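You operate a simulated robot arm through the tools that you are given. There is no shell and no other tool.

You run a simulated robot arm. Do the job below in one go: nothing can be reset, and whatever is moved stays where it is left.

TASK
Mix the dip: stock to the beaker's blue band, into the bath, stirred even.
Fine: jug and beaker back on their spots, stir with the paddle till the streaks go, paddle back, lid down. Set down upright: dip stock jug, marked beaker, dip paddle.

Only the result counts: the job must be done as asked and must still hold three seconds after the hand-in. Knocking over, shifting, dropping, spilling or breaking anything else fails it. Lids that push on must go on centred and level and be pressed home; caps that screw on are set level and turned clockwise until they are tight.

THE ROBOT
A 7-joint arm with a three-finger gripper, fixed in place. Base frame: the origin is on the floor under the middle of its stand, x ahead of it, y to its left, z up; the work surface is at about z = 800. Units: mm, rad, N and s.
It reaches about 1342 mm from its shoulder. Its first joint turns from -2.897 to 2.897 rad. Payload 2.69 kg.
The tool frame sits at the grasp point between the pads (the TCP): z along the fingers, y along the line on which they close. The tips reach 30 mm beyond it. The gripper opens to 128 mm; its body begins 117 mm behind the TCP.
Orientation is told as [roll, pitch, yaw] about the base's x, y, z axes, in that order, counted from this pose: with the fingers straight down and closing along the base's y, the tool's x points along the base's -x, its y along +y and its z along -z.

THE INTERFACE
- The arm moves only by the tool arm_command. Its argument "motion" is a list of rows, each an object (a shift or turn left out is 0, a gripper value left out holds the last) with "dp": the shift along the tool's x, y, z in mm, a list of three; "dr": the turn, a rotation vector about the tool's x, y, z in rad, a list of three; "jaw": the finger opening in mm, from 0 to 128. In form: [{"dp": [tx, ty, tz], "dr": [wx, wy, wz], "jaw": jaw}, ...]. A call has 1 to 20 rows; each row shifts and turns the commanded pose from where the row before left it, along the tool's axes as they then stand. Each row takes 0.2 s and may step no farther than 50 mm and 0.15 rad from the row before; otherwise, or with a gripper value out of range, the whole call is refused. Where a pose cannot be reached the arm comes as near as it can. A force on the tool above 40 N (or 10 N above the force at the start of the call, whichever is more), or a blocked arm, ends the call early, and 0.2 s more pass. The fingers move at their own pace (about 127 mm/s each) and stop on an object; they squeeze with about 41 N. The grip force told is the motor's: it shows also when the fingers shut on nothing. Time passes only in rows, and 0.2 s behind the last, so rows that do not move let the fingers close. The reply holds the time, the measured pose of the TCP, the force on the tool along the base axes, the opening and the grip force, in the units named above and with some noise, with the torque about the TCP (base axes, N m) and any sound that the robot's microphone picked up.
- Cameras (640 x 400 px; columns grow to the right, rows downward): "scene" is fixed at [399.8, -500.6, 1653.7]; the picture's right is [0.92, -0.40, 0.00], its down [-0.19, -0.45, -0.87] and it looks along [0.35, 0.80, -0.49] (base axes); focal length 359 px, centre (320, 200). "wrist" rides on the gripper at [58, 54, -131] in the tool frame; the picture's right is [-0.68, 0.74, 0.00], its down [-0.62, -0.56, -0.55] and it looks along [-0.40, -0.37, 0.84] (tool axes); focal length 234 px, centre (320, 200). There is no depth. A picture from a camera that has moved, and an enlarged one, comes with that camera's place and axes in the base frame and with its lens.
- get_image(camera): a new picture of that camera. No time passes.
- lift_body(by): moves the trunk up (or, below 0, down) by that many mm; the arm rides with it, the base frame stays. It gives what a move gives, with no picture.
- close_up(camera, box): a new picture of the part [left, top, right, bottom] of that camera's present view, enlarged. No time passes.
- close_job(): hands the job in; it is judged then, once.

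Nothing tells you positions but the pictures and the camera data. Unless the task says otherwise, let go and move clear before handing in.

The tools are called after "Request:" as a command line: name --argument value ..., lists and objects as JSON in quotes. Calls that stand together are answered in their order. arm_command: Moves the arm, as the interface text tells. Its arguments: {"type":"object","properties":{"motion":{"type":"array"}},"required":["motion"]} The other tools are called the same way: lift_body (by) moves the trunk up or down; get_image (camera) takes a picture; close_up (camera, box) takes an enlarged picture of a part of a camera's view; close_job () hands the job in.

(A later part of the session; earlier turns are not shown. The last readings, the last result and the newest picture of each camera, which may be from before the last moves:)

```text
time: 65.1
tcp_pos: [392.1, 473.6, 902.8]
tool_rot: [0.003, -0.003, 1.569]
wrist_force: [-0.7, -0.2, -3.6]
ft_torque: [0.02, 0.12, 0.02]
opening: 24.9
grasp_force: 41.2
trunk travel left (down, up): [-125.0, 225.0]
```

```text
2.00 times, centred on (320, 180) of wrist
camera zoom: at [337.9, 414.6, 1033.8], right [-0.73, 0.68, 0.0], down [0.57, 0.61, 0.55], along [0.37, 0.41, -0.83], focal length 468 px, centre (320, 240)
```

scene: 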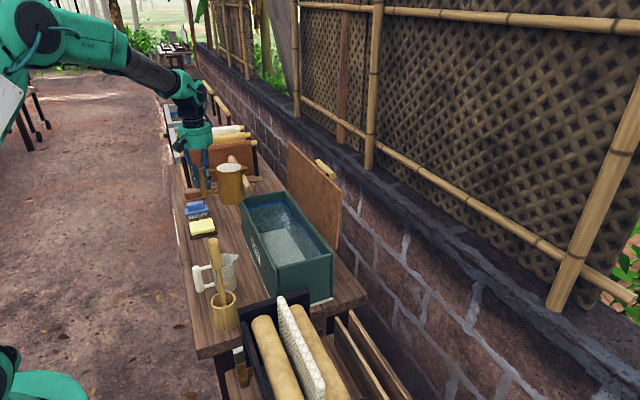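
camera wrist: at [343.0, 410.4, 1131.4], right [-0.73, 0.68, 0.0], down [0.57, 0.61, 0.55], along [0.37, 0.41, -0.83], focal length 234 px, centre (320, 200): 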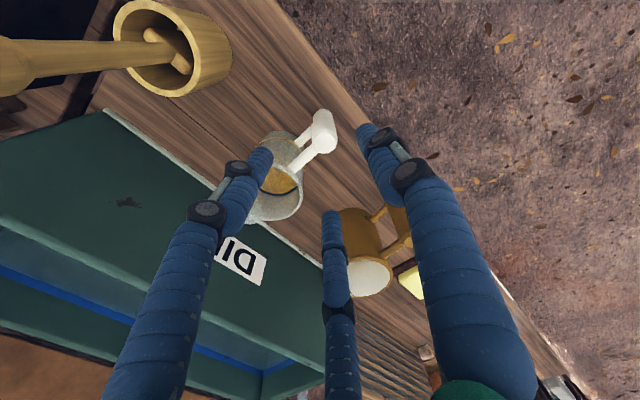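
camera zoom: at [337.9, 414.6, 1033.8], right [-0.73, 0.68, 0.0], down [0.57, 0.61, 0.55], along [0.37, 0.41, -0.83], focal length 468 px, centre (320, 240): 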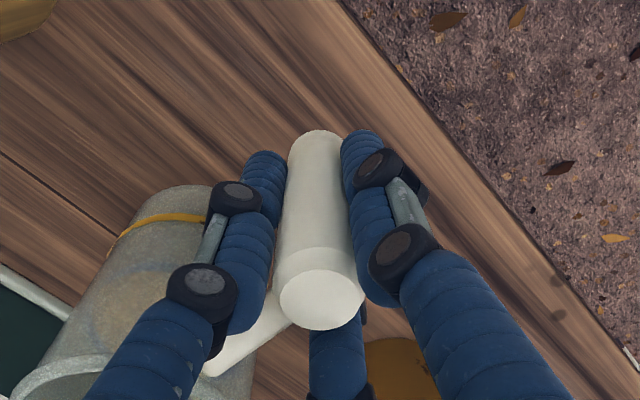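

The beaker lifted level. I'll raise it, carry it in +y away from the paddle, turn the spout to −y there, and then take it over the bath.

Request:
arm_command --motion '[{"dp": [0, 0, -30]}, {"dp": [0, 0, -41]}, {"dp": [0, 0, -41]}, {"dp": [-40, 0, -27]}, {"dp": [-40, 0, -27]}, {"dp": [-40, 0, -27]}, {"dp": [-40, 0, -27]}, {"dp": [-10, 0, 0]}, {}]'

Request:
arm_command --motion '[{"dr": [0, 0, 0.1]}, {"dr": [0, 0, 0.13]}, {"dr": [0, 0, 0.13]}, {"dr": [0, 0, 0.13]}, {"dr": [0, 0, 0.13]}, {"dr": [0, 0, 0.13]}, {"dr": [0, 0, 0.13]}, {"dr": [0, 0, 0.13]}, {"dr": [0, 0, 0.13]}, {"dr": [0, 0, 0.13]}, {"dr": [0, 0, 0.13]}, {"dr": [0, 0, 0.1]}, {"dr": [0, 0, 0.0708]}, {}]'

Request:
get_image --camera "scene"

Request:
get_image --camera "wrist"

```text
time: 67.1
tcp_pos: [395.8, 643.6, 1122.6]
tool_rot: [0.001, -0.002, 1.569]
wrist_force: [-0.1, 0.5, -3.8]
ft_torque: [-0.02, 0.13, 0.01]
opening: 25.3
grasp_force: 40.7
trunk travel left (down, up): [-125.0, 225.0]
```

```text
time: 70.1
tcp_pos: [393.4, 643.3, 1123.9]
tool_rot: [0.007, 0.002, -0.005]
wrist_force: [0.4, 0.0, -3.4]
ft_torque: [0.15, 0.02, -0.02]
opening: 25.3
grasp_force: 41.0
trunk travel left (down, up): [-125.0, 225.0]
```

```text
taken
```

scene: 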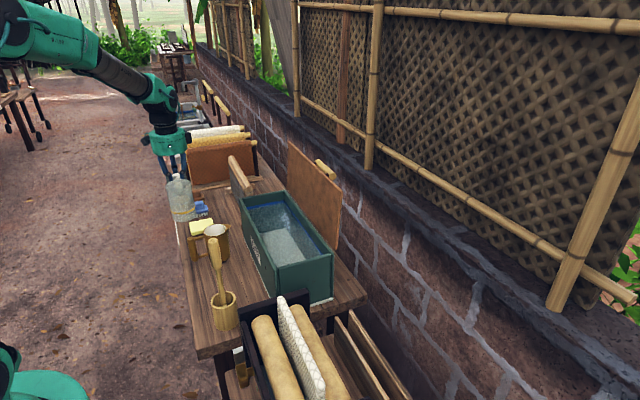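

```text
taken
camera wrist: at [334.9, 696.3, 1255.9], right [0.68, 0.73, 0.0], down [0.61, -0.57, 0.55], along [0.4, -0.37, -0.84], focal length 234 px, centre (320, 200)
```

wrist: 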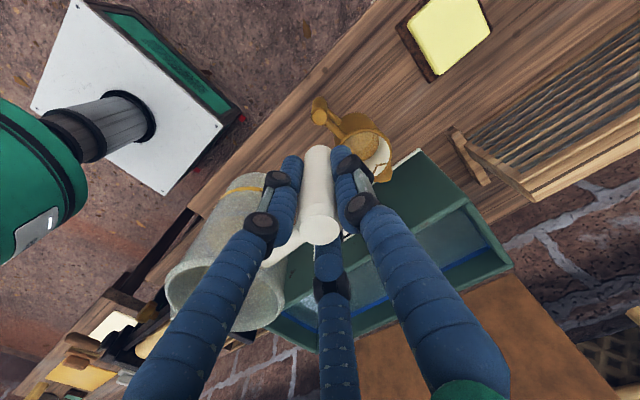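

Spout faces −y and all is clear. Now I'll carry the beaker over the middle of the bath.

Request:
arm_command --motion '[{"dp": [-42, 0, -4]}, {"dp": [-42, 0, -4]}, {"dp": [-42, 0, -4]}, {"dp": [-42, 0, -4]}, {"dp": [-42, 0, -4]}, {"dp": [-42, 0, -4]}, {"dp": [-42, 0, -3]}, {}]'

Request:
get_image --camera "scene"

Request:
get_image --camera "wrist"

```text
time: 71.9
tcp_pos: [688.5, 640.0, 1149.3]
tool_rot: [0.002, 0.002, -0.002]
wrist_force: [1.4, -1.0, -3.6]
ft_torque: [0.14, 0.09, 0.0]
opening: 25.0
grasp_force: 41.2
trunk travel left (down, up): [-125.0, 225.0]
```

```text
taken
```

scene: 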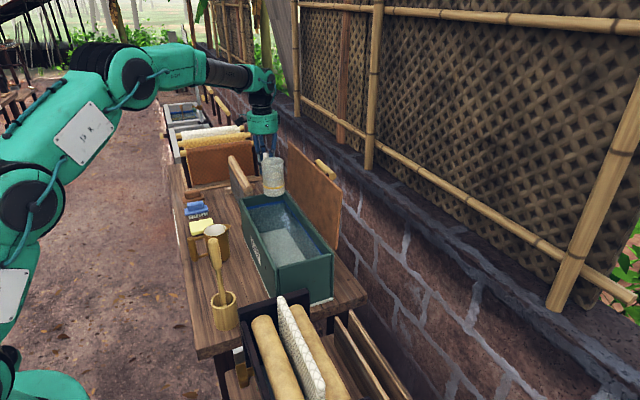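

```text
taken
camera wrist: at [631.0, 693.4, 1281.7], right [0.68, 0.73, 0.0], down [0.62, -0.57, 0.54], along [0.4, -0.37, -0.84], focal length 234 px, centre (320, 200)
```

wrist: 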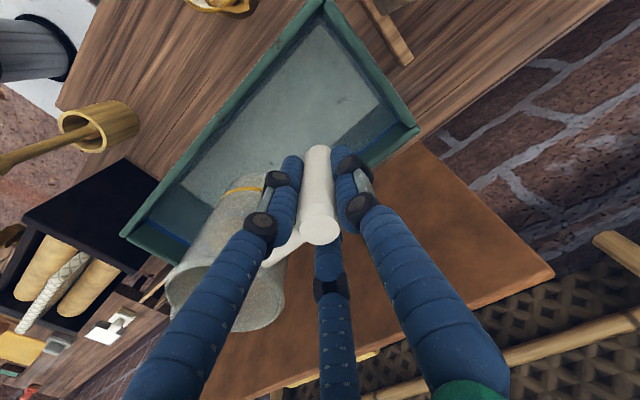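

The beaker hangs over the bath, clear of the lid. I'll tilt it slowly to pour.

Request:
arm_command --motion '[{"dr": [-0.1, 0, 0]}, {"dr": [-0.1, 0, 0]}, {"dr": [-0.1, 0, 0]}, {"dr": [-0.1, 0, 0]}, {"dr": [-0.1, 0, 0]}, {"dr": [-0.06, 0, 0]}, {"dr": [-0.06, 0, 0]}, {"dr": [-0.06, 0, 0]}, {"dr": [-0.06, 0, 0]}, {"dr": [-0.06, 0, 0]}, {}]'

Request:
get_image --camera "scene"

Request:
get_image --camera "wrist"

```text
time: 74.3
tcp_pos: [689.4, 641.2, 1150.9]
tool_rot: [0.804, 0.002, -0.003]
wrist_force: [0.6, -0.3, -3.3]
ft_torque: [0.05, 0.02, 0.02]
opening: 25.2
grasp_force: 41.0
trunk travel left (down, up): [-125.0, 225.0]
```

```text
taken
```

scene: 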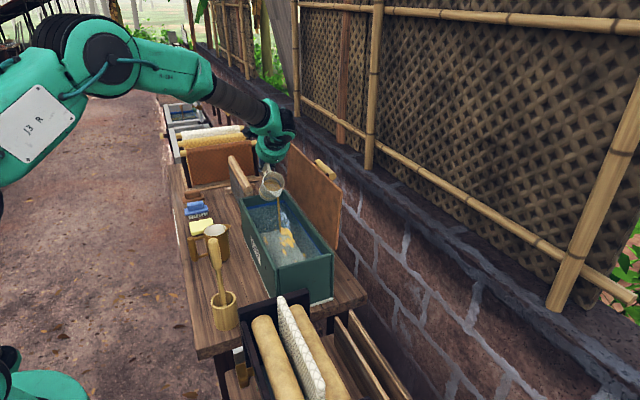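

```text
taken
camera wrist: at [629.3, 584.4, 1280.4], right [0.68, 0.51, 0.53], down [0.61, -0.79, -0.03], along [0.4, 0.34, -0.85], focal length 234 px, centre (320, 200)
```

wrist: 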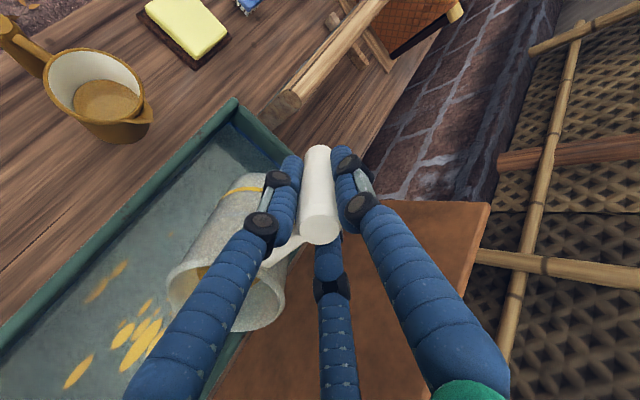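

Stock is running into the bath and streaks show on the water. I'll keep tilting to empty the beaker.

Request:
arm_command --motion '[{"dr": [-0.06, 0, 0]}, {"dr": [-0.06, 0, 0]}, {"dr": [-0.06, 0, 0]}, {"dr": [-0.06, 0, 0]}, {"dr": [-0.06, 0, 0]}, {"dr": [-0.06, 0, 0]}, {"dr": [-0.06, 0, 0]}, {"dr": [-0.06, 0, 0]}, {"dr": [-0.06, 0, 0]}, {"dr": [-0.06, 0, 0]}, {"dr": [-0.06, 0, 0]}, {"dr": [-0.06, 0, 0]}, {"dr": [-0.06, 0, 0]}, {}, {}]'

Request:
get_image --camera "scene"

Request:
get_image --camera "wrist"

```text
time: 77.5
tcp_pos: [687.8, 641.3, 1150.2]
tool_rot: [1.586, 0.002, -0.002]
wrist_force: [0.7, 0.1, -1.1]
ft_torque: [-0.03, 0.02, -0.03]
opening: 25.2
grasp_force: 41.1
trunk travel left (down, up): [-125.0, 225.0]
```

```text
taken
```

scene: 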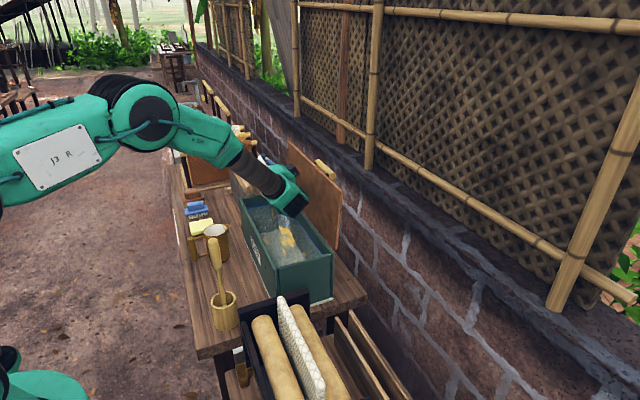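

```text
taken
camera wrist: at [628.6, 510.0, 1202.6], right [0.68, -0.01, 0.74], down [0.61, -0.54, -0.57], along [0.41, 0.84, -0.36], focal length 234 px, centre (320, 200)
```

wrist: 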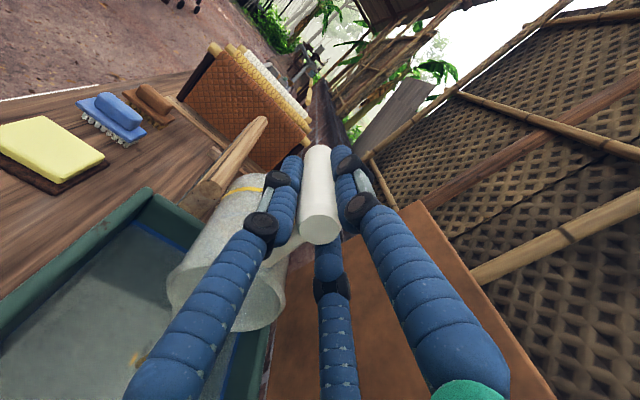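

It is almost empty. I'll tilt about 16° past level, wait for the drips, and check the inside.

Request:
arm_command --motion '[{"dr": [-0.07, 0, 0]}, {"dr": [-0.07, 0, 0]}, {"dr": [-0.07, 0, 0]}, {"dr": [-0.07, 0, 0]}, {}, {}, {}, {}, {}]'

Request:
close_up --camera "scene" --box '[220, 140, 340, 260]'

Request:
get_image --camera "wrist"

```text
time: 79.5
tcp_pos: [689.1, 642.3, 1150.7]
tool_rot: [1.867, 0.002, -0.003]
wrist_force: [-0.4, 0.4, -1.4]
ft_torque: [-0.03, 0.0, -0.01]
opening: 25.4
grasp_force: 41.2
trunk travel left (down, up): [-125.0, 225.0]
```

```text
3.33 times, centred on (280, 200) of scene
camera zoom: at [399.8, -500.6, 1653.7], right [0.92, -0.4, 0.0], down [-0.19, -0.45, -0.87], along [0.35, 0.8, -0.49], focal length 1198 px, centre (453, 200)
```

zoom: 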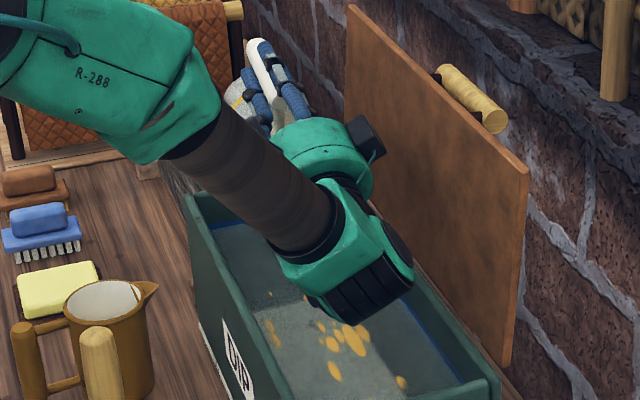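

```text
taken
camera wrist: at [628.9, 500.8, 1164.8], right [0.68, -0.22, 0.7], down [0.61, -0.36, -0.7], along [0.41, 0.91, -0.11], focal length 234 px, centre (320, 200)
```

wrist: 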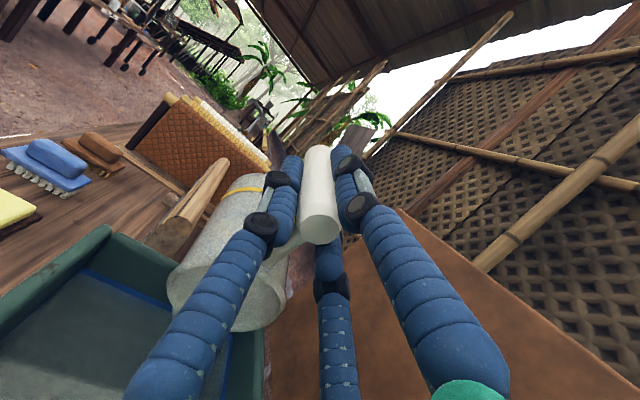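

The beaker is empty; the streaks are in the bath. I'll bring it back upright and carry it back.

Request:
arm_command --motion '[{"dr": [0.14, 0, 0]}, {"dr": [0.14, 0, 0]}, {"dr": [0.14, 0, 0]}, {"dr": [0.14, 0, 0]}, {"dr": [0.14, 0, 0]}, {"dr": [0.14, 0, 0]}, {"dr": [0.14, 0, 0]}, {"dr": [0.14, 0, 0]}, {"dr": [0.14, 0, 0]}, {"dr": [0.14, 0, 0]}, {"dr": [0.14, 0, 0]}, {"dr": [0.14, 0, 0]}, {"dr": [0.14, 0, 0]}, {"dr": [0.04, 0, 0]}, {}]'

Request:
arm_command --motion '[{"dp": [42, 0, 0]}, {"dp": [42, 0, 0]}, {"dp": [42, 0, 0]}, {"dp": [42, 0, 0]}, {"dp": [42, 0, 0]}, {"dp": [42, 0, 0]}, {"dp": [42, 0, 0]}, {}]'

Request:
get_image --camera "wrist"

Request:
close_up --camera "scene" --box '[150, 130, 250, 240]'

```text
time: 82.7
tcp_pos: [688.0, 641.7, 1151.2]
tool_rot: [0.007, 0.0, -0.005]
wrist_force: [0.5, -0.8, -0.1]
ft_torque: [-0.01, -0.03, 0.01]
opening: 24.9
grasp_force: 40.8
trunk travel left (down, up): [-125.0, 225.0]
```

```text
time: 84.5
tcp_pos: [392.9, 641.2, 1152.4]
tool_rot: [0.008, 0.0, -0.004]
wrist_force: [-0.5, -1.3, -0.8]
ft_torque: [0.06, -0.08, 0.01]
opening: 24.8
grasp_force: 41.2
trunk travel left (down, up): [-125.0, 225.0]
```

```text
taken
camera wrist: at [334.0, 693.7, 1284.5], right [0.68, 0.73, 0.0], down [0.61, -0.57, 0.55], along [0.4, -0.37, -0.84], focal length 234 px, centre (320, 200)
```

wrist: 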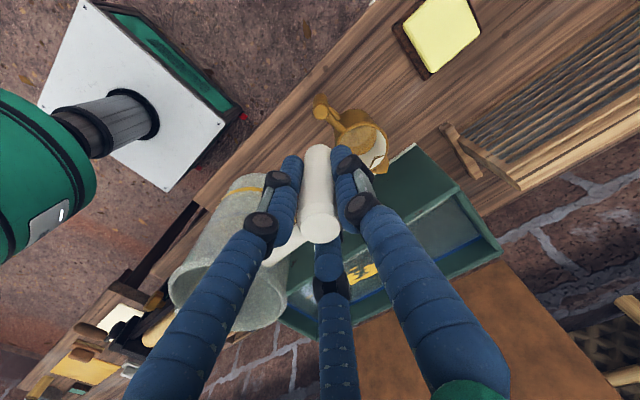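

```text
3.64 times, centred on (200, 185) of scene
camera zoom: at [399.8, -500.6, 1653.7], right [0.92, -0.4, 0.0], down [-0.19, -0.45, -0.87], along [0.35, 0.8, -0.49], focal length 1306 px, centre (756, 254)
```

zoom: 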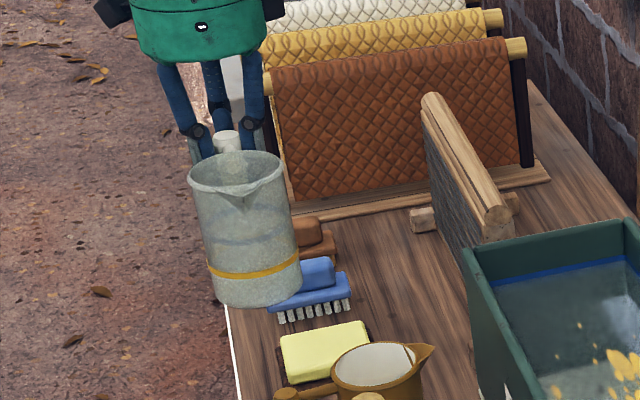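

The beaker is upright in the grip. I'll turn it back to its first heading and bring it above its spot.

Request:
arm_command --motion '[{"dr": [0, 0, -0.1308]}, {"dr": [0, 0, -0.12]}, {"dr": [0, 0, -0.12]}, {"dr": [0, 0, -0.12]}, {"dr": [0, 0, -0.12]}, {"dr": [0, 0, -0.12]}, {"dr": [0, 0, -0.12]}, {"dr": [0, 0, -0.12]}, {"dr": [0, 0, -0.12]}, {"dr": [0, 0, -0.12]}, {"dr": [0, 0, -0.12]}, {"dr": [0, 0, -0.12]}, {"dr": [0, 0, -0.12]}, {}]'

Request:
arm_command --motion '[{"dp": [42, 0, 20]}, {"dp": [42, 0, 20]}, {"dp": [42, 0, 20]}, {"dp": [42, 0, 20]}, {"dp": [0, 0, 40]}, {"dp": [0, 0, 40]}, {"dp": [0, 0, 40]}, {"dp": [0, 0, 30]}, {}]'

Request:
close_up --camera "scene" --box '[188, 240, 248, 278]'

Request:
close_up --camera "wrist" --box '[200, 80, 440, 280]'

```text
time: 87.5
tcp_pos: [394.6, 642.4, 1150.4]
tool_rot: [0.001, -0.006, 1.571]
wrist_force: [0.2, -0.5, -0.7]
ft_torque: [0.02, 0.07, -0.01]
opening: 25.1
grasp_force: 41.2
trunk travel left (down, up): [-125.0, 225.0]
```

```text
time: 89.5
tcp_pos: [394.1, 475.0, 920.3]
tool_rot: [0.001, -0.006, 1.569]
wrist_force: [0.9, 0.6, -1.3]
ft_torque: [-0.03, 0.06, -0.03]
opening: 25.2
grasp_force: 41.0
trunk travel left (down, up): [-125.0, 225.0]
```

```text
10.53 times, centred on (218, 259) of scene
camera zoom: at [399.8, -500.6, 1653.7], right [0.92, -0.4, 0.0], down [-0.19, -0.45, -0.87], along [0.35, 0.8, -0.49], focal length 3782 px, centre (1394, -421)
```

zoom: 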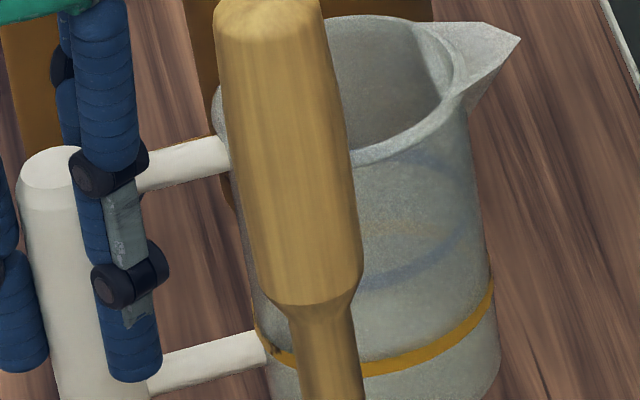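

```text
2.00 times, centred on (320, 180) of wrist
camera zoom: at [339.3, 415.8, 1050.2], right [-0.73, 0.68, 0.0], down [0.57, 0.61, 0.55], along [0.37, 0.41, -0.83], focal length 468 px, centre (320, 240)
```

zoom: 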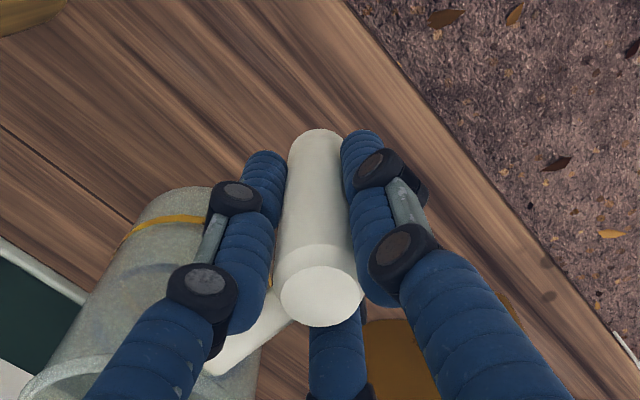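

It lines up within 2–3 mm. I'll lower it to its spot.

Request:
arm_command --motion '[{"dp": [1, 0, 20]}, {"dp": [0, 0, 18]}, {"dp": [0, 0, 4]}, {}]'

Request:
arm_command --motion '[{"dp": [0, 0, 2]}, {}]'

```text
time: 90.5
tcp_pos: [392.2, 475.2, 876.9]
tool_rot: [0.003, -0.004, 1.57]
wrist_force: [0.2, 0.1, -1.6]
ft_torque: [0.0, 0.06, -0.05]
opening: 25.1
grasp_force: 41.3
trunk travel left (down, up): [-125.0, 225.0]
```

```text
time: 91.1
tcp_pos: [392.7, 476.0, 875.1]
tool_rot: [0.003, -0.006, 1.569]
wrist_force: [-0.1, 0.3, -1.6]
ft_torque: [0.0, 0.07, -0.02]
opening: 25.0
grasp_force: 41.3
trunk travel left (down, up): [-125.0, 225.0]
```

Request:
arm_command --motion '[{"dp": [1.3, -1.3, 1]}, {"dp": [0, 0, 1]}, {}]'

Request:
arm_command --motion '[{"dp": [0, 0, 1]}, {}]'

Request:
close_up --camera "scene" --box '[188, 250, 248, 288]'

```text
time: 91.9
tcp_pos: [394.9, 474.5, 874.1]
tool_rot: [0.001, -0.005, 1.57]
wrist_force: [-0.1, -0.6, 0.8]
ft_torque: [-0.06, -0.03, -0.03]
opening: 25.1
grasp_force: 41.0
trunk travel left (down, up): [-125.0, 225.0]
```

```text
time: 92.5
tcp_pos: [394.5, 475.3, 872.9]
tool_rot: [-0.001, -0.008, 1.568]
wrist_force: [-4.3, 1.5, 12.8]
ft_torque: [-0.12, -0.4, 0.0]
opening: 24.8
grasp_force: 40.9
trunk travel left (down, up): [-125.0, 225.0]
```

```text
10.53 times, centred on (218, 269) of scene
camera zoom: at [399.8, -500.6, 1653.7], right [0.92, -0.4, 0.0], down [-0.19, -0.45, -0.87], along [0.35, 0.8, -0.49], focal length 3782 px, centre (1394, -526)
```

zoom: 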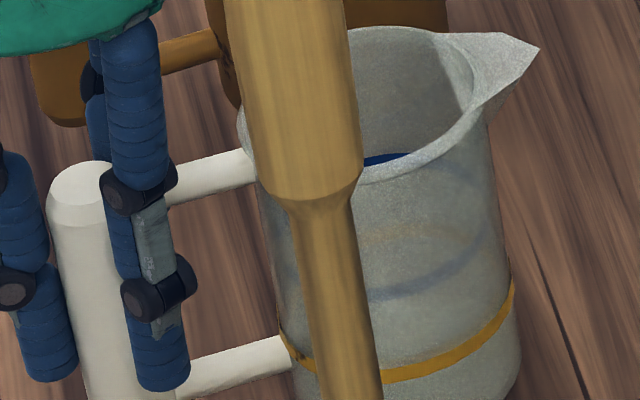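

It touched down where it was picked up. Releasing and rising.

Request:
arm_command --motion '[{"dp": [0, 0, -0.7]}, {"jaw": 32}, {"jaw": 60}, {}, {"dp": [0, 0, -10]}, {"dp": [0, 0, -30]}, {"dp": [0, 0, -40]}, {"dp": [0, 0, -40]}, {"dp": [0, 0, -40]}, {}]'

Request:
close_up --camera "scene" --box '[188, 250, 248, 288]'

Request:
get_image --camera "wrist"

Request:
close_up --camera "scene" --box '[160, 180, 340, 340]'

```text
time: 94.7
tcp_pos: [395.2, 472.8, 1035.8]
tool_rot: [0.001, -0.004, 1.569]
wrist_force: [-0.1, -0.5, -0.4]
ft_torque: [0.01, -0.06, 0.04]
opening: 60.1
grasp_force: 0.0
trunk travel left (down, up): [-125.0, 225.0]
```

```text
10.53 times, centred on (218, 269) of scene
camera zoom: at [399.8, -500.6, 1653.7], right [0.92, -0.4, 0.0], down [-0.19, -0.45, -0.87], along [0.35, 0.8, -0.49], focal length 3782 px, centre (1394, -526)
```

zoom: 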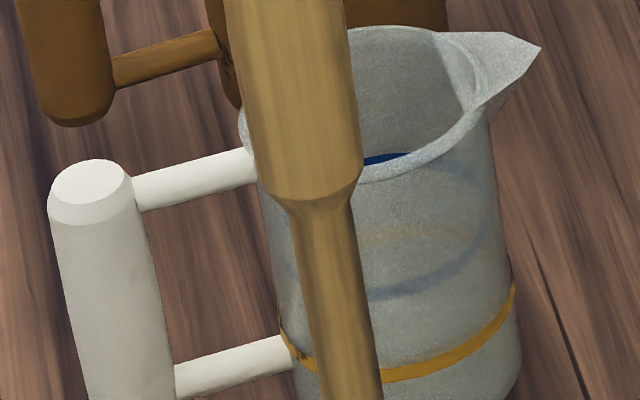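

```text
taken
camera wrist: at [341.1, 413.5, 1166.9], right [-0.73, 0.68, 0.0], down [0.57, 0.61, 0.55], along [0.37, 0.41, -0.83], focal length 234 px, centre (320, 200)
```

wrist: 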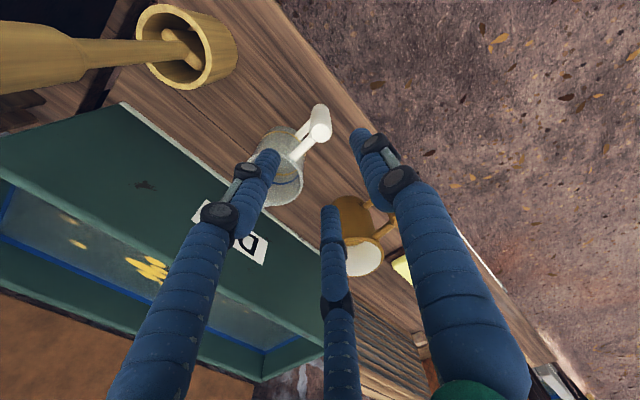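

```text
2.50 times, centred on (250, 260) of scene
camera zoom: at [399.8, -500.6, 1653.7], right [0.92, -0.4, 0.0], down [-0.19, -0.45, -0.87], along [0.35, 0.8, -0.49], focal length 898 px, centre (495, 50)
```

zoom: 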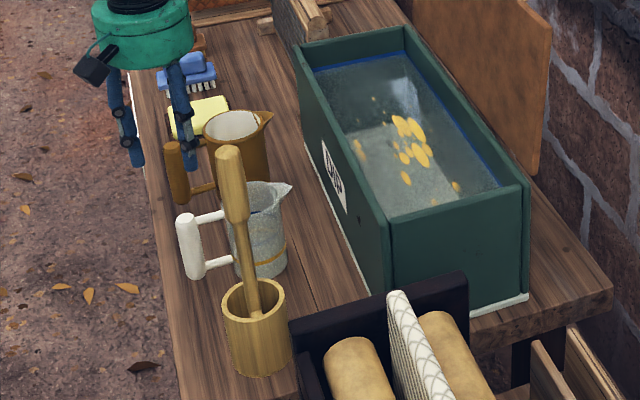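

Jug and beaker are back in place. Next is the paddle: I'll rise well above it and move over it for a look.

Request:
arm_command --motion '[{"dp": [0, 0, -45]}, {"dp": [0, 0, -45]}, {"dp": [0, 0, -45]}, {"dp": [0, 0, -45]}, {"dp": [0, 0, -35]}, {"dp": [39, -12, 0]}, {"dp": [39, -12, 0]}, {"dp": [39, -12, 0]}, {"dp": [39, -12, 0]}, {}]'

Request:
lift_body --by -60

Request:
get_image --camera "wrist"

Request:
close_up --camera "wrist" --box '[240, 80, 400, 180]'

```text
time: 96.9
tcp_pos: [443.5, 316.9, 1246.0]
tool_rot: [0.003, -0.005, 1.568]
wrist_force: [0.0, -1.4, -0.2]
ft_torque: [0.07, 0.01, -0.01]
opening: 59.9
grasp_force: 0.0
trunk travel left (down, up): [-125.0, 225.0]
```

```text
time: 97.9
tcp_pos: [443.2, 317.7, 1187.1]
tool_rot: [0.0, -0.006, 1.57]
wrist_force: [0.2, 0.8, -0.6]
ft_torque: [-0.01, 0.0, 0.01]
opening: 60.1
grasp_force: 0.1
trunk travel left (down, up): [-65.0, 285.0]
```

```text
taken
camera wrist: at [389.1, 258.0, 1318.2], right [-0.73, 0.68, 0.0], down [0.57, 0.61, 0.55], along [0.37, 0.41, -0.83], focal length 234 px, centre (320, 200)
```

wrist: 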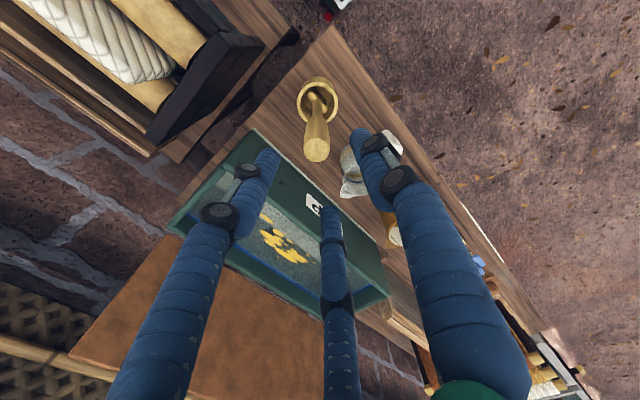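

```text
4.00 times, centred on (320, 130) of wrist
camera zoom: at [389.1, 258.0, 1318.2], right [-0.73, 0.68, 0.0], down [0.57, 0.61, 0.55], along [0.37, 0.41, -0.83], focal length 937 px, centre (320, 480)
```

zoom: 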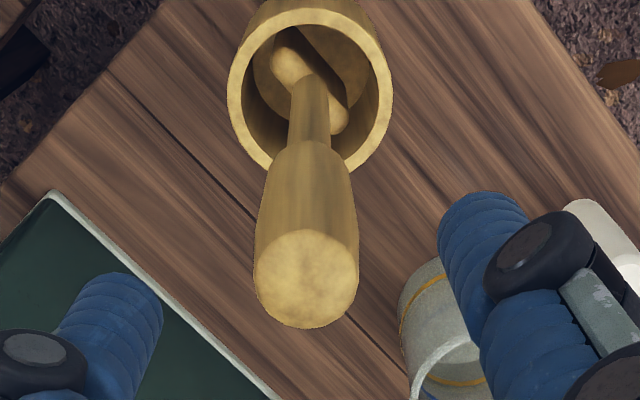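

I can see the paddle from above. Its axis is at about (448.5, 318), its top is near z = 1100, and a cross-blade sits in the holder. I'll centre over it and go down.

Request:
arm_command --motion '[{"dp": [-0.5, -5.3, 0]}, {"dp": [0, 0, 40]}, {"dp": [0, 0, 20]}, {}]'

Request:
close_up --camera "wrist" --box '[240, 100, 400, 200]'

```text
time: 98.9
tcp_pos: [449.9, 318.4, 1126.4]
tool_rot: [0.002, -0.006, 1.569]
wrist_force: [0.2, 0.2, 0.2]
ft_torque: [0.0, 0.0, 0.03]
opening: 60.1
grasp_force: 0.1
trunk travel left (down, up): [-65.0, 285.0]
```

```text
4.00 times, centred on (320, 150) of wrist
camera zoom: at [396.1, 259.5, 1257.9], right [-0.73, 0.68, 0.0], down [0.57, 0.61, 0.55], along [0.37, 0.41, -0.83], focal length 937 px, centre (320, 400)
```

zoom: 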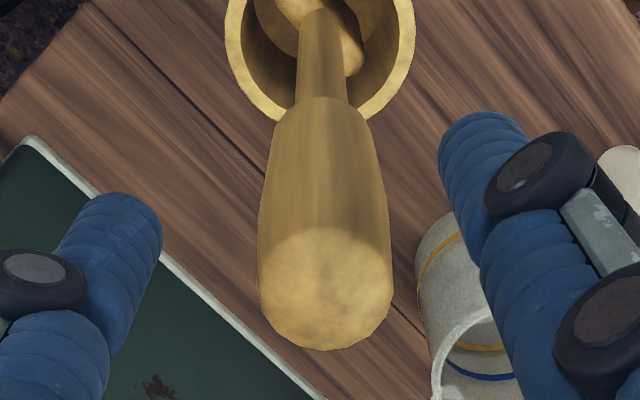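

Centred. I'll go down to the grip height and close.

Request:
arm_command --motion '[{"dp": [0, 0, 38]}, {"dp": [0, 0, 38]}, {}, {"jaw": 10}, {}, {}, {}]'

Request:
close_up --camera "wrist" --box '[200, 80, 440, 280]'

Request:
close_up --camera "scene" --box '[170, 200, 270, 340]'

```text
time: 100.5
tcp_pos: [448.4, 318.9, 1052.1]
tool_rot: [0.002, -0.007, 1.569]
wrist_force: [-0.3, 0.1, 0.4]
ft_torque: [0.01, 0.0, 0.0]
opening: 25.8
grasp_force: 41.0
trunk travel left (down, up): [-65.0, 285.0]
```

```text
2.00 times, centred on (320, 180) of wrist
camera zoom: at [394.7, 259.5, 1182.8], right [-0.74, 0.68, 0.0], down [0.57, 0.61, 0.55], along [0.37, 0.41, -0.83], focal length 468 px, centre (320, 240)
```

zoom: 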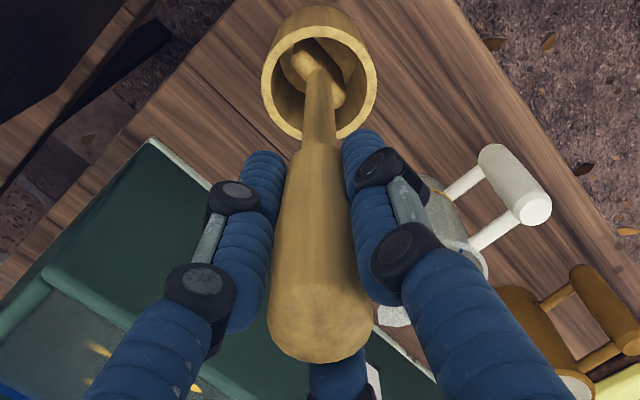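

```text
2.86 times, centred on (220, 270) of scene
camera zoom: at [399.8, -500.6, 1653.7], right [0.92, -0.4, 0.0], down [-0.19, -0.45, -0.87], along [0.35, 0.8, -0.49], focal length 1026 px, centre (606, 0)
```

zoom: 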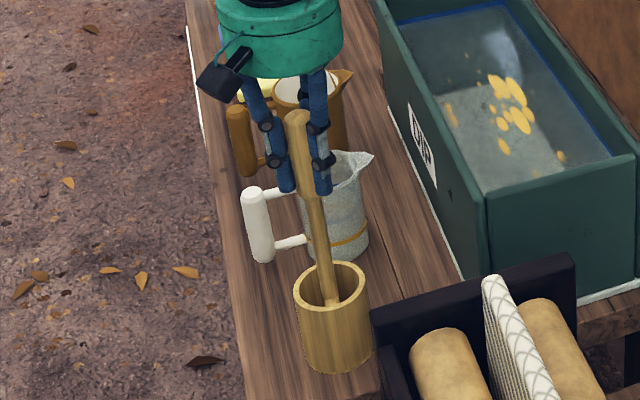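

The paddle is held without side force. I'll lift it straight out of the holder.

Request:
arm_command --motion '[{"dp": [0, 0, -5]}, {"dp": [0, 0, -15]}, {"dp": [0, 0, -30]}, {"dp": [0, 0, -40]}, {"dp": [0, 0, -40]}, {"dp": [0, 0, -40]}, {"dp": [0, 0, -40]}, {}]'

Request:
get_image --camera "scene"

Request:
close_up --camera "scene" --box '[170, 150, 270, 330]'

Request:
get_image --camera "wrist"

```text
time: 102.3
tcp_pos: [448.9, 316.8, 1262.5]
tool_rot: [0.002, -0.005, 1.569]
wrist_force: [-0.7, -0.4, 0.0]
ft_torque: [0.03, -0.01, -0.01]
opening: 25.8
grasp_force: 40.5
trunk travel left (down, up): [-65.0, 285.0]
```

```text
taken
```

scene: 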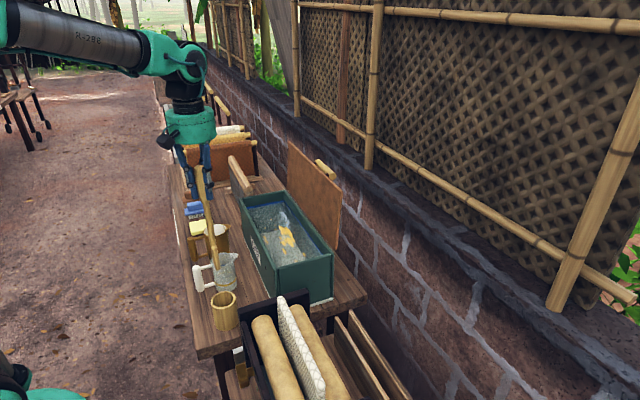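

```text
2.22 times, centred on (220, 240) of scene
camera zoom: at [399.8, -500.6, 1653.7], right [0.92, -0.4, 0.0], down [-0.19, -0.45, -0.87], along [0.35, 0.8, -0.49], focal length 798 px, centre (542, 111)
```

zoom: 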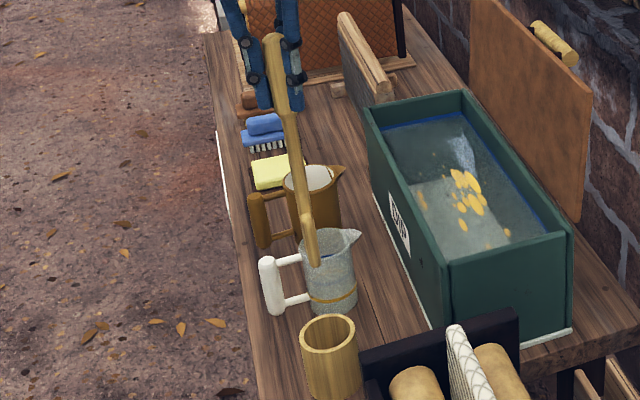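

```text
taken
camera wrist: at [394.7, 258.0, 1393.4], right [-0.74, 0.68, 0.0], down [0.57, 0.61, 0.55], along [0.37, 0.41, -0.83], focal length 234 px, centre (320, 200)
```

wrist: 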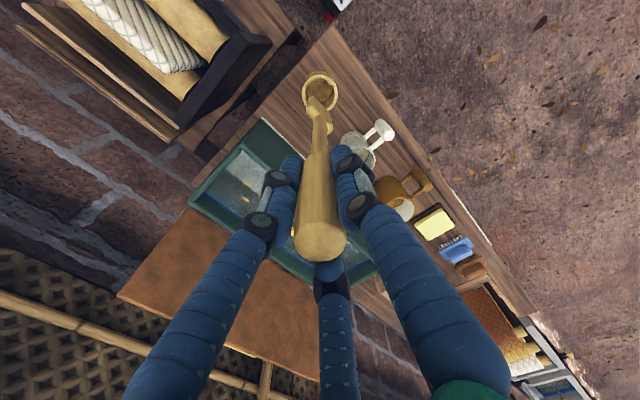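

The paddle is out with its lower end near z = 1005. I'll raise it a bit more and carry it over the bath.

Request:
arm_command --motion '[{"dp": [0, 0, -20]}, {"dp": [-26.9, -34.4, 0]}, {"dp": [-26.9, -34.4, 0]}, {"dp": [-26.9, -34.4, 0]}, {"dp": [-26.9, -34.4, 0]}, {"dp": [-26.9, -34.4, 0]}, {"dp": [-26.9, -34.4, 0]}, {"dp": [-26.9, -34.4, 0]}, {}]'

Request:
get_image --camera "scene"

Request:
get_image --camera "wrist"

```text
time: 104.3
tcp_pos: [692.1, 506.3, 1280.7]
tool_rot: [0.001, -0.006, 1.569]
wrist_force: [-0.5, 2.0, -1.7]
ft_torque: [-0.01, 0.07, 0.04]
opening: 26.1
grasp_force: 40.5
trunk travel left (down, up): [-65.0, 285.0]
```

```text
taken
```

scene: 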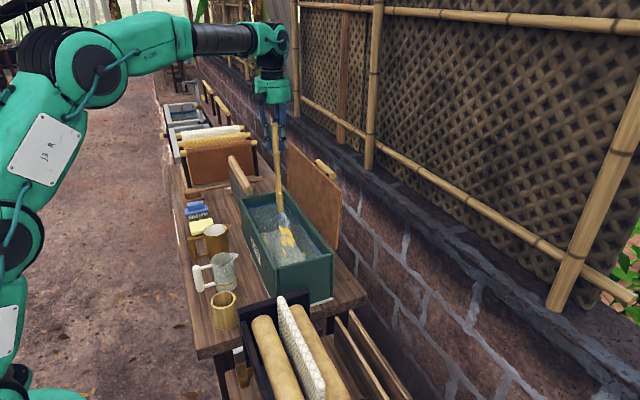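

```text
taken
camera wrist: at [637.9, 446.6, 1412.1], right [-0.73, 0.68, 0.0], down [0.57, 0.61, 0.55], along [0.37, 0.41, -0.84], focal length 234 px, centre (320, 200)
```

wrist: 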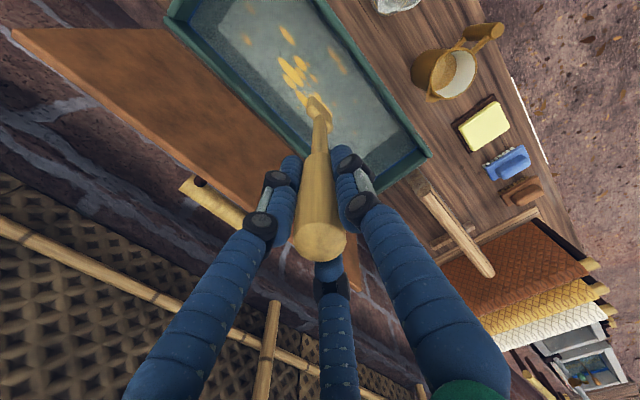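

The paddle is over the middle of the bath. I'll lower it into the water, well clear of the floor.

Request:
arm_command --motion '[{"dp": [0, 0, 40]}, {"dp": [0, 0, 40]}, {"dp": [0, 0, 40]}, {"dp": [0, 0, 30]}, {}]'

Request:
close_up --camera "scene" --box '[220, 100, 350, 310]'

Request:
get_image --camera "wrist"

```text
time: 105.5
tcp_pos: [689.0, 507.4, 1131.3]
tool_rot: [0.002, -0.006, 1.569]
wrist_force: [-0.2, -0.5, -1.1]
ft_torque: [-0.04, 0.02, 0.01]
opening: 26.0
grasp_force: 41.1
trunk travel left (down, up): [-65.0, 285.0]
```

```text
1.90 times, centred on (285, 205) of scene
camera zoom: at [399.8, -500.6, 1653.7], right [0.92, -0.4, 0.0], down [-0.19, -0.45, -0.87], along [0.35, 0.8, -0.49], focal length 684 px, centre (387, 190)
```

zoom: 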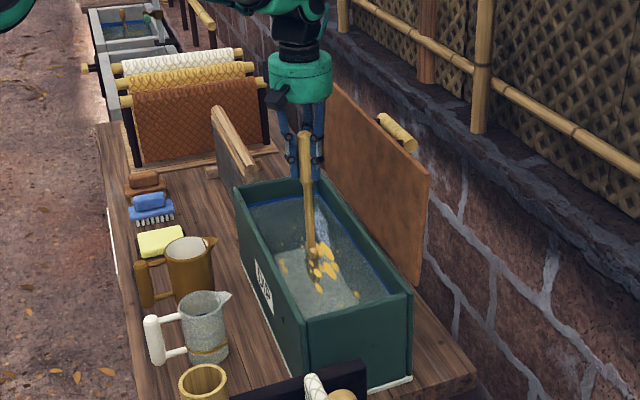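

```text
taken
camera wrist: at [634.9, 448.0, 1262.5], right [-0.73, 0.68, 0.0], down [0.57, 0.61, 0.55], along [0.37, 0.41, -0.83], focal length 234 px, centre (320, 200)
```

wrist: 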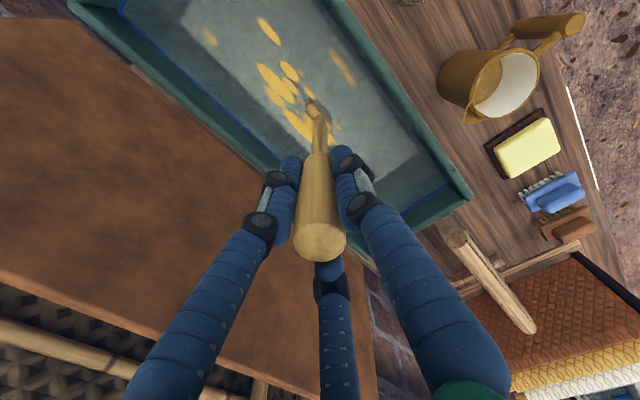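

The tip is in the water with no contact. I'll go 25 mm deeper and begin stirring in long loops.

Request:
arm_command --motion '[{"dp": [0, 0, 25]}, {"dp": [-36.7, 0, 0]}, {"dp": [-36.7, 0, 0]}, {"dp": [-36.6, 0, 0]}, {"dp": [8.4, -13.4, 0]}, {"dp": [23.8, -11.4, 0]}, {"dp": [35.7, -7.9, 0]}, {"dp": [42.1, -2.7, 0]}, {"dp": [42.1, 2.7, 0]}, {"dp": [35.7, 7.9, 0]}, {"dp": [23.8, 11.4, 0]}, {"dp": [8.4, 13.4, 0]}, {"dp": [-8.4, 13.4, 0]}, {"dp": [-23.8, 11.4, 0]}, {"dp": [-35.7, 7.9, 0]}, {"dp": [-42.1, 2.7, 0]}, {"dp": [-42.1, -2.7, 0]}, {"dp": [-35.7, -7.9, 0]}, {"dp": [-23.8, -11.4, 0]}, {"dp": [-8.4, -13.4, 0]}]'

Request:
close_up --camera "scene" --box '[220, 100, 350, 310]'

Request:
get_image --camera "wrist"

```text
time: 109.7
tcp_pos: [691.9, 615.3, 1106.6]
tool_rot: [0.003, -0.005, 1.568]
wrist_force: [-1.2, -1.1, -1.1]
ft_torque: [-0.04, -0.04, -0.03]
opening: 26.3
grasp_force: 41.3
trunk travel left (down, up): [-65.0, 285.0]
```

```text
1.90 times, centred on (285, 205) of scene
camera zoom: at [399.8, -500.6, 1653.7], right [0.92, -0.4, 0.0], down [-0.19, -0.45, -0.87], along [0.35, 0.8, -0.49], focal length 684 px, centre (387, 190)
```

zoom: 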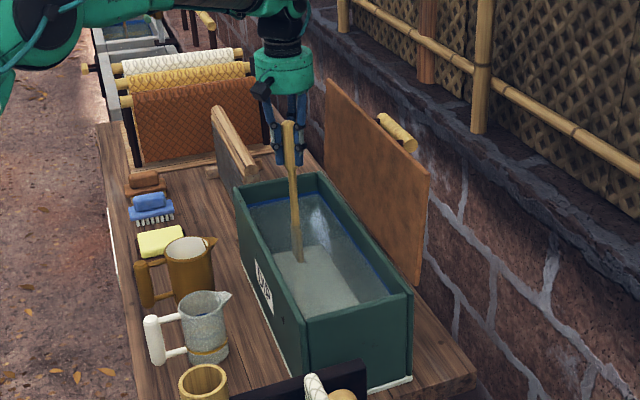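

```text
taken
camera wrist: at [637.7, 557.1, 1238.0], right [-0.73, 0.68, 0.0], down [0.57, 0.61, 0.55], along [0.37, 0.41, -0.83], focal length 234 px, centre (320, 200)
```

wrist: 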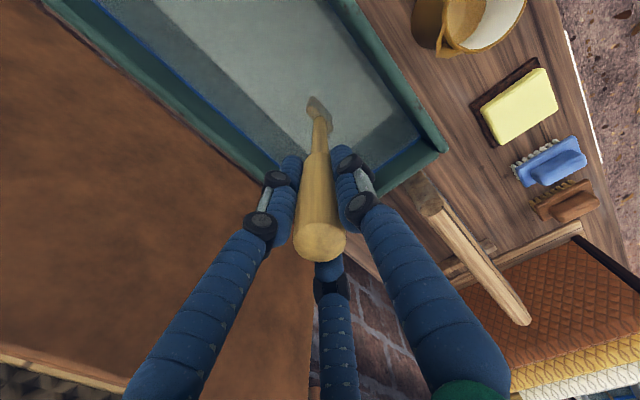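

The streaks seem gone already. I'll do another loop to be sure it's even and look closely.

Request:
arm_command --motion '[{"dp": [8.4, -13.4, 0]}, {"dp": [23.8, -11.4, 0]}, {"dp": [35.7, -7.9, 0]}, {"dp": [42.1, -2.7, 0]}, {"dp": [42.1, 2.7, 0]}, {"dp": [35.7, 7.9, 0]}, {"dp": [23.8, 11.4, 0]}, {"dp": [8.4, 13.4, 0]}, {"dp": [-8.4, 13.4, 0]}, {"dp": [-23.8, 11.4, 0]}, {"dp": [-35.7, 7.9, 0]}, {"dp": [-42.1, 2.7, 0]}, {"dp": [-42.1, -2.7, 0]}, {"dp": [-35.7, -7.9, 0]}, {"dp": [-23.8, -11.4, 0]}, {"dp": [-8.4, -13.4, 0]}]'

Request:
arm_command --motion '[{"dp": [8.4, -13.4, 0]}, {"dp": [23.8, -11.4, 0]}, {"dp": [35.7, -7.9, 0]}, {"dp": [42.1, -2.7, 0]}, {"dp": [42.1, 2.7, 0]}, {"dp": [35.7, 7.9, 0]}, {"dp": [23.8, 11.4, 0]}, {"dp": [8.4, 13.4, 0]}, {"dp": [-8.4, 13.4, 0]}, {"dp": [-23.8, 11.4, 0]}, {"dp": [-35.7, 7.9, 0]}, {"dp": [-42.1, 2.7, 0]}, {"dp": [-42.1, -2.7, 0]}, {"dp": [-35.7, -7.9, 0]}, {"dp": [-23.8, -11.4, 0]}, {"dp": [-8.4, -13.4, 0]}]'

Request:
close_up --camera "scene" --box '[235, 180, 345, 310]'

```text
time: 113.1
tcp_pos: [691.2, 614.7, 1106.5]
tool_rot: [0.0, -0.004, 1.569]
wrist_force: [0.1, 0.8, -0.1]
ft_torque: [0.01, -0.01, 0.01]
opening: 26.0
grasp_force: 41.2
trunk travel left (down, up): [-65.0, 285.0]
```

```text
time: 116.5
tcp_pos: [689.6, 616.4, 1107.9]
tool_rot: [0.002, -0.006, 1.569]
wrist_force: [-0.5, 0.4, -1.1]
ft_torque: [-0.01, -0.04, -0.01]
opening: 25.9
grasp_force: 41.1
trunk travel left (down, up): [-65.0, 285.0]
```

```text
3.08 times, centred on (290, 245) of scene
camera zoom: at [399.8, -500.6, 1653.7], right [0.92, -0.4, 0.0], down [-0.19, -0.45, -0.87], along [0.35, 0.8, -0.49], focal length 1105 px, centre (412, 62)
```

zoom: 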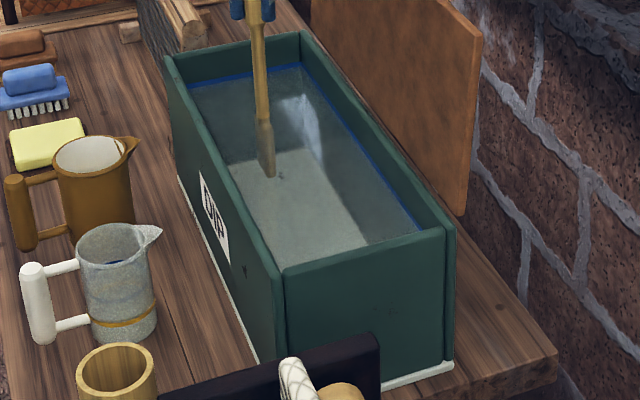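

The bath is even with no streaks left. I'll lift the paddle out and carry it back over its holder.

Request:
arm_command --motion '[{"dp": [0, 0, -44]}, {"dp": [0, 0, -44]}, {"dp": [0, 0, -44]}, {"dp": [0, 0, -44]}, {}, {"dp": [37.1, 30.2, 0]}, {"dp": [37.1, 30.2, 0]}, {"dp": [37.1, 30.2, 0]}, {"dp": [37.1, 30.2, 0]}, {"dp": [37.1, 30.2, 0]}, {"dp": [37.1, 30.2, 0]}, {"dp": [37.1, 30.2, 0]}, {"dp": [37.0, 30.2, 0]}, {}, {}]'

Request:
close_up --camera "scene" --box '[170, 150, 270, 330]'

Request:
close_up --camera "wrist" --box '[240, 50, 400, 150]'

Request:
arm_command --motion '[{}]'

```text
time: 119.7
tcp_pos: [449.1, 319.0, 1281.8]
tool_rot: [0.001, -0.006, 1.571]
wrist_force: [-0.7, 0.1, -0.5]
ft_torque: [0.03, 0.01, 0.04]
opening: 25.8
grasp_force: 40.8
trunk travel left (down, up): [-65.0, 285.0]
```

```text
2.22 times, centred on (220, 240) of scene
camera zoom: at [399.8, -500.6, 1653.7], right [0.92, -0.4, 0.0], down [-0.19, -0.45, -0.87], along [0.35, 0.8, -0.49], focal length 798 px, centre (542, 111)
```

zoom: 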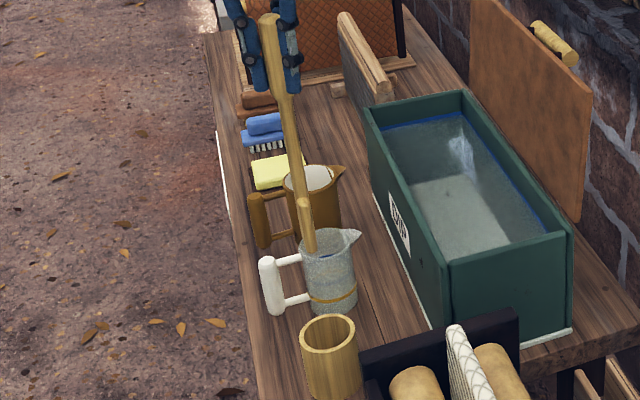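

```text
4.00 times, centred on (320, 100) of wrist
camera zoom: at [394.5, 259.4, 1414.6], right [-0.74, 0.68, 0.0], down [0.57, 0.61, 0.55], along [0.37, 0.41, -0.83], focal length 937 px, centre (320, 600)
```

zoom: 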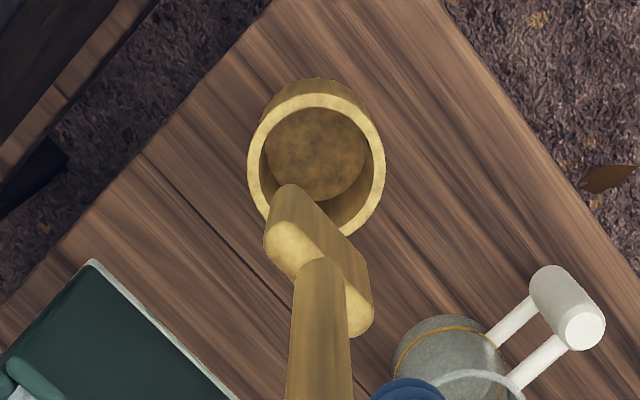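

```text
time: 120.1
tcp_pos: [447.9, 318.0, 1284.5]
tool_rot: [0.001, -0.005, 1.568]
wrist_force: [-0.5, -0.2, -0.2]
ft_torque: [0.0, 0.01, -0.02]
opening: 26.3
grasp_force: 40.8
trunk travel left (down, up): [-65.0, 285.0]
```

The paddle lines up with the holder's mouth. I'll lower it to just above the mouth and check again.

Request:
arm_command --motion '[{"dp": [0, 0, 40]}, {"dp": [0, 0, 40]}, {"dp": [0, 0, 40]}, {"dp": [0, 0, 15]}, {}]'

Request:
close_up --camera "wrist" --box '[240, 60, 400, 160]'

Request:
close_up --camera "scene" --box '[190, 250, 250, 340]'

```text
time: 121.3
tcp_pos: [448.5, 319.5, 1147.7]
tool_rot: [0.001, -0.004, 1.569]
wrist_force: [-0.5, -0.2, -0.8]
ft_torque: [0.02, 0.04, -0.01]
opening: 25.6
grasp_force: 40.9
trunk travel left (down, up): [-65.0, 285.0]
```

```text
4.00 times, centred on (320, 110) of wrist
camera zoom: at [394.0, 259.7, 1279.1], right [-0.74, 0.68, 0.0], down [0.57, 0.61, 0.55], along [0.37, 0.41, -0.83], focal length 937 px, centre (320, 560)
```

zoom: 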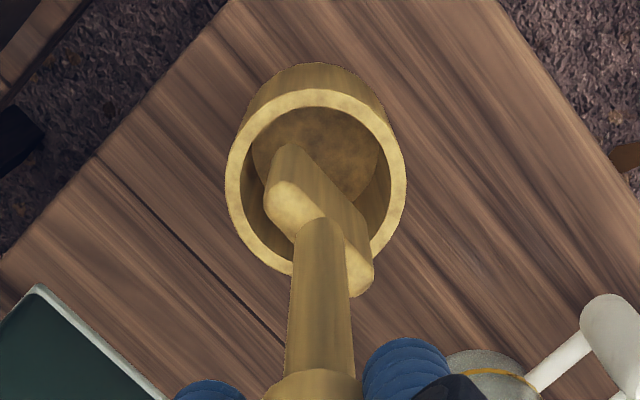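

```text
4.44 times, centred on (220, 295) of scene
camera zoom: at [399.8, -500.6, 1653.7], right [0.92, -0.4, 0.0], down [-0.19, -0.45, -0.87], along [0.35, 0.8, -0.49], focal length 1597 px, centre (764, -222)
```

zoom: 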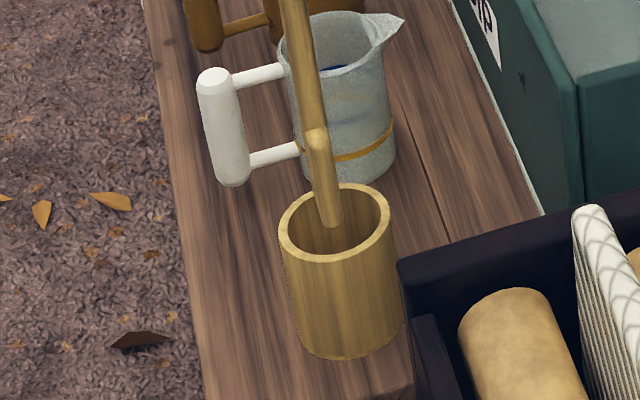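

It is well centred. I'll lower it into the holder, watching the force.

Request:
arm_command --motion '[{"dp": [0, 0, 20]}, {"dp": [0, 0, 20]}, {"dp": [0, 0, 20]}, {"dp": [0, 0, 20]}, {"dp": [0, 0, 10]}, {}]'

Request:
arm_command --motion '[{"dp": [0, 0, 3]}, {"dp": [0, 0, 2]}, {}]'

```text
time: 122.7
tcp_pos: [447.0, 319.1, 1056.8]
tool_rot: [0.004, -0.005, 1.57]
wrist_force: [0.3, 0.1, -1.3]
ft_torque: [-0.01, 0.0, -0.02]
opening: 26.0
grasp_force: 40.7
trunk travel left (down, up): [-65.0, 285.0]
```

```text
time: 123.5
tcp_pos: [447.9, 319.3, 1052.3]
tool_rot: [0.002, -0.004, 1.569]
wrist_force: [-0.4, 0.3, -1.4]
ft_torque: [-0.04, 0.01, 0.03]
opening: 25.7
grasp_force: 40.8
trunk travel left (down, up): [-65.0, 285.0]
```

Request:
arm_command --motion '[{"dp": [0, 0, 1]}, {}]'

Request:
arm_command --motion '[{"dp": [0, 0, 1]}, {}]'

```text
time: 124.1
tcp_pos: [448.1, 320.3, 1051.0]
tool_rot: [0.003, -0.005, 1.568]
wrist_force: [-0.5, -0.8, -0.6]
ft_torque: [-0.04, 0.02, -0.01]
opening: 25.9
grasp_force: 40.8
trunk travel left (down, up): [-65.0, 285.0]
```

```text
time: 124.7
tcp_pos: [447.1, 321.0, 1050.2]
tool_rot: [0.001, -0.007, 1.569]
wrist_force: [-0.1, -0.5, 7.5]
ft_torque: [-0.51, 0.07, -0.02]
opening: 26.0
grasp_force: 40.4
trunk travel left (down, up): [-65.0, 285.0]
```

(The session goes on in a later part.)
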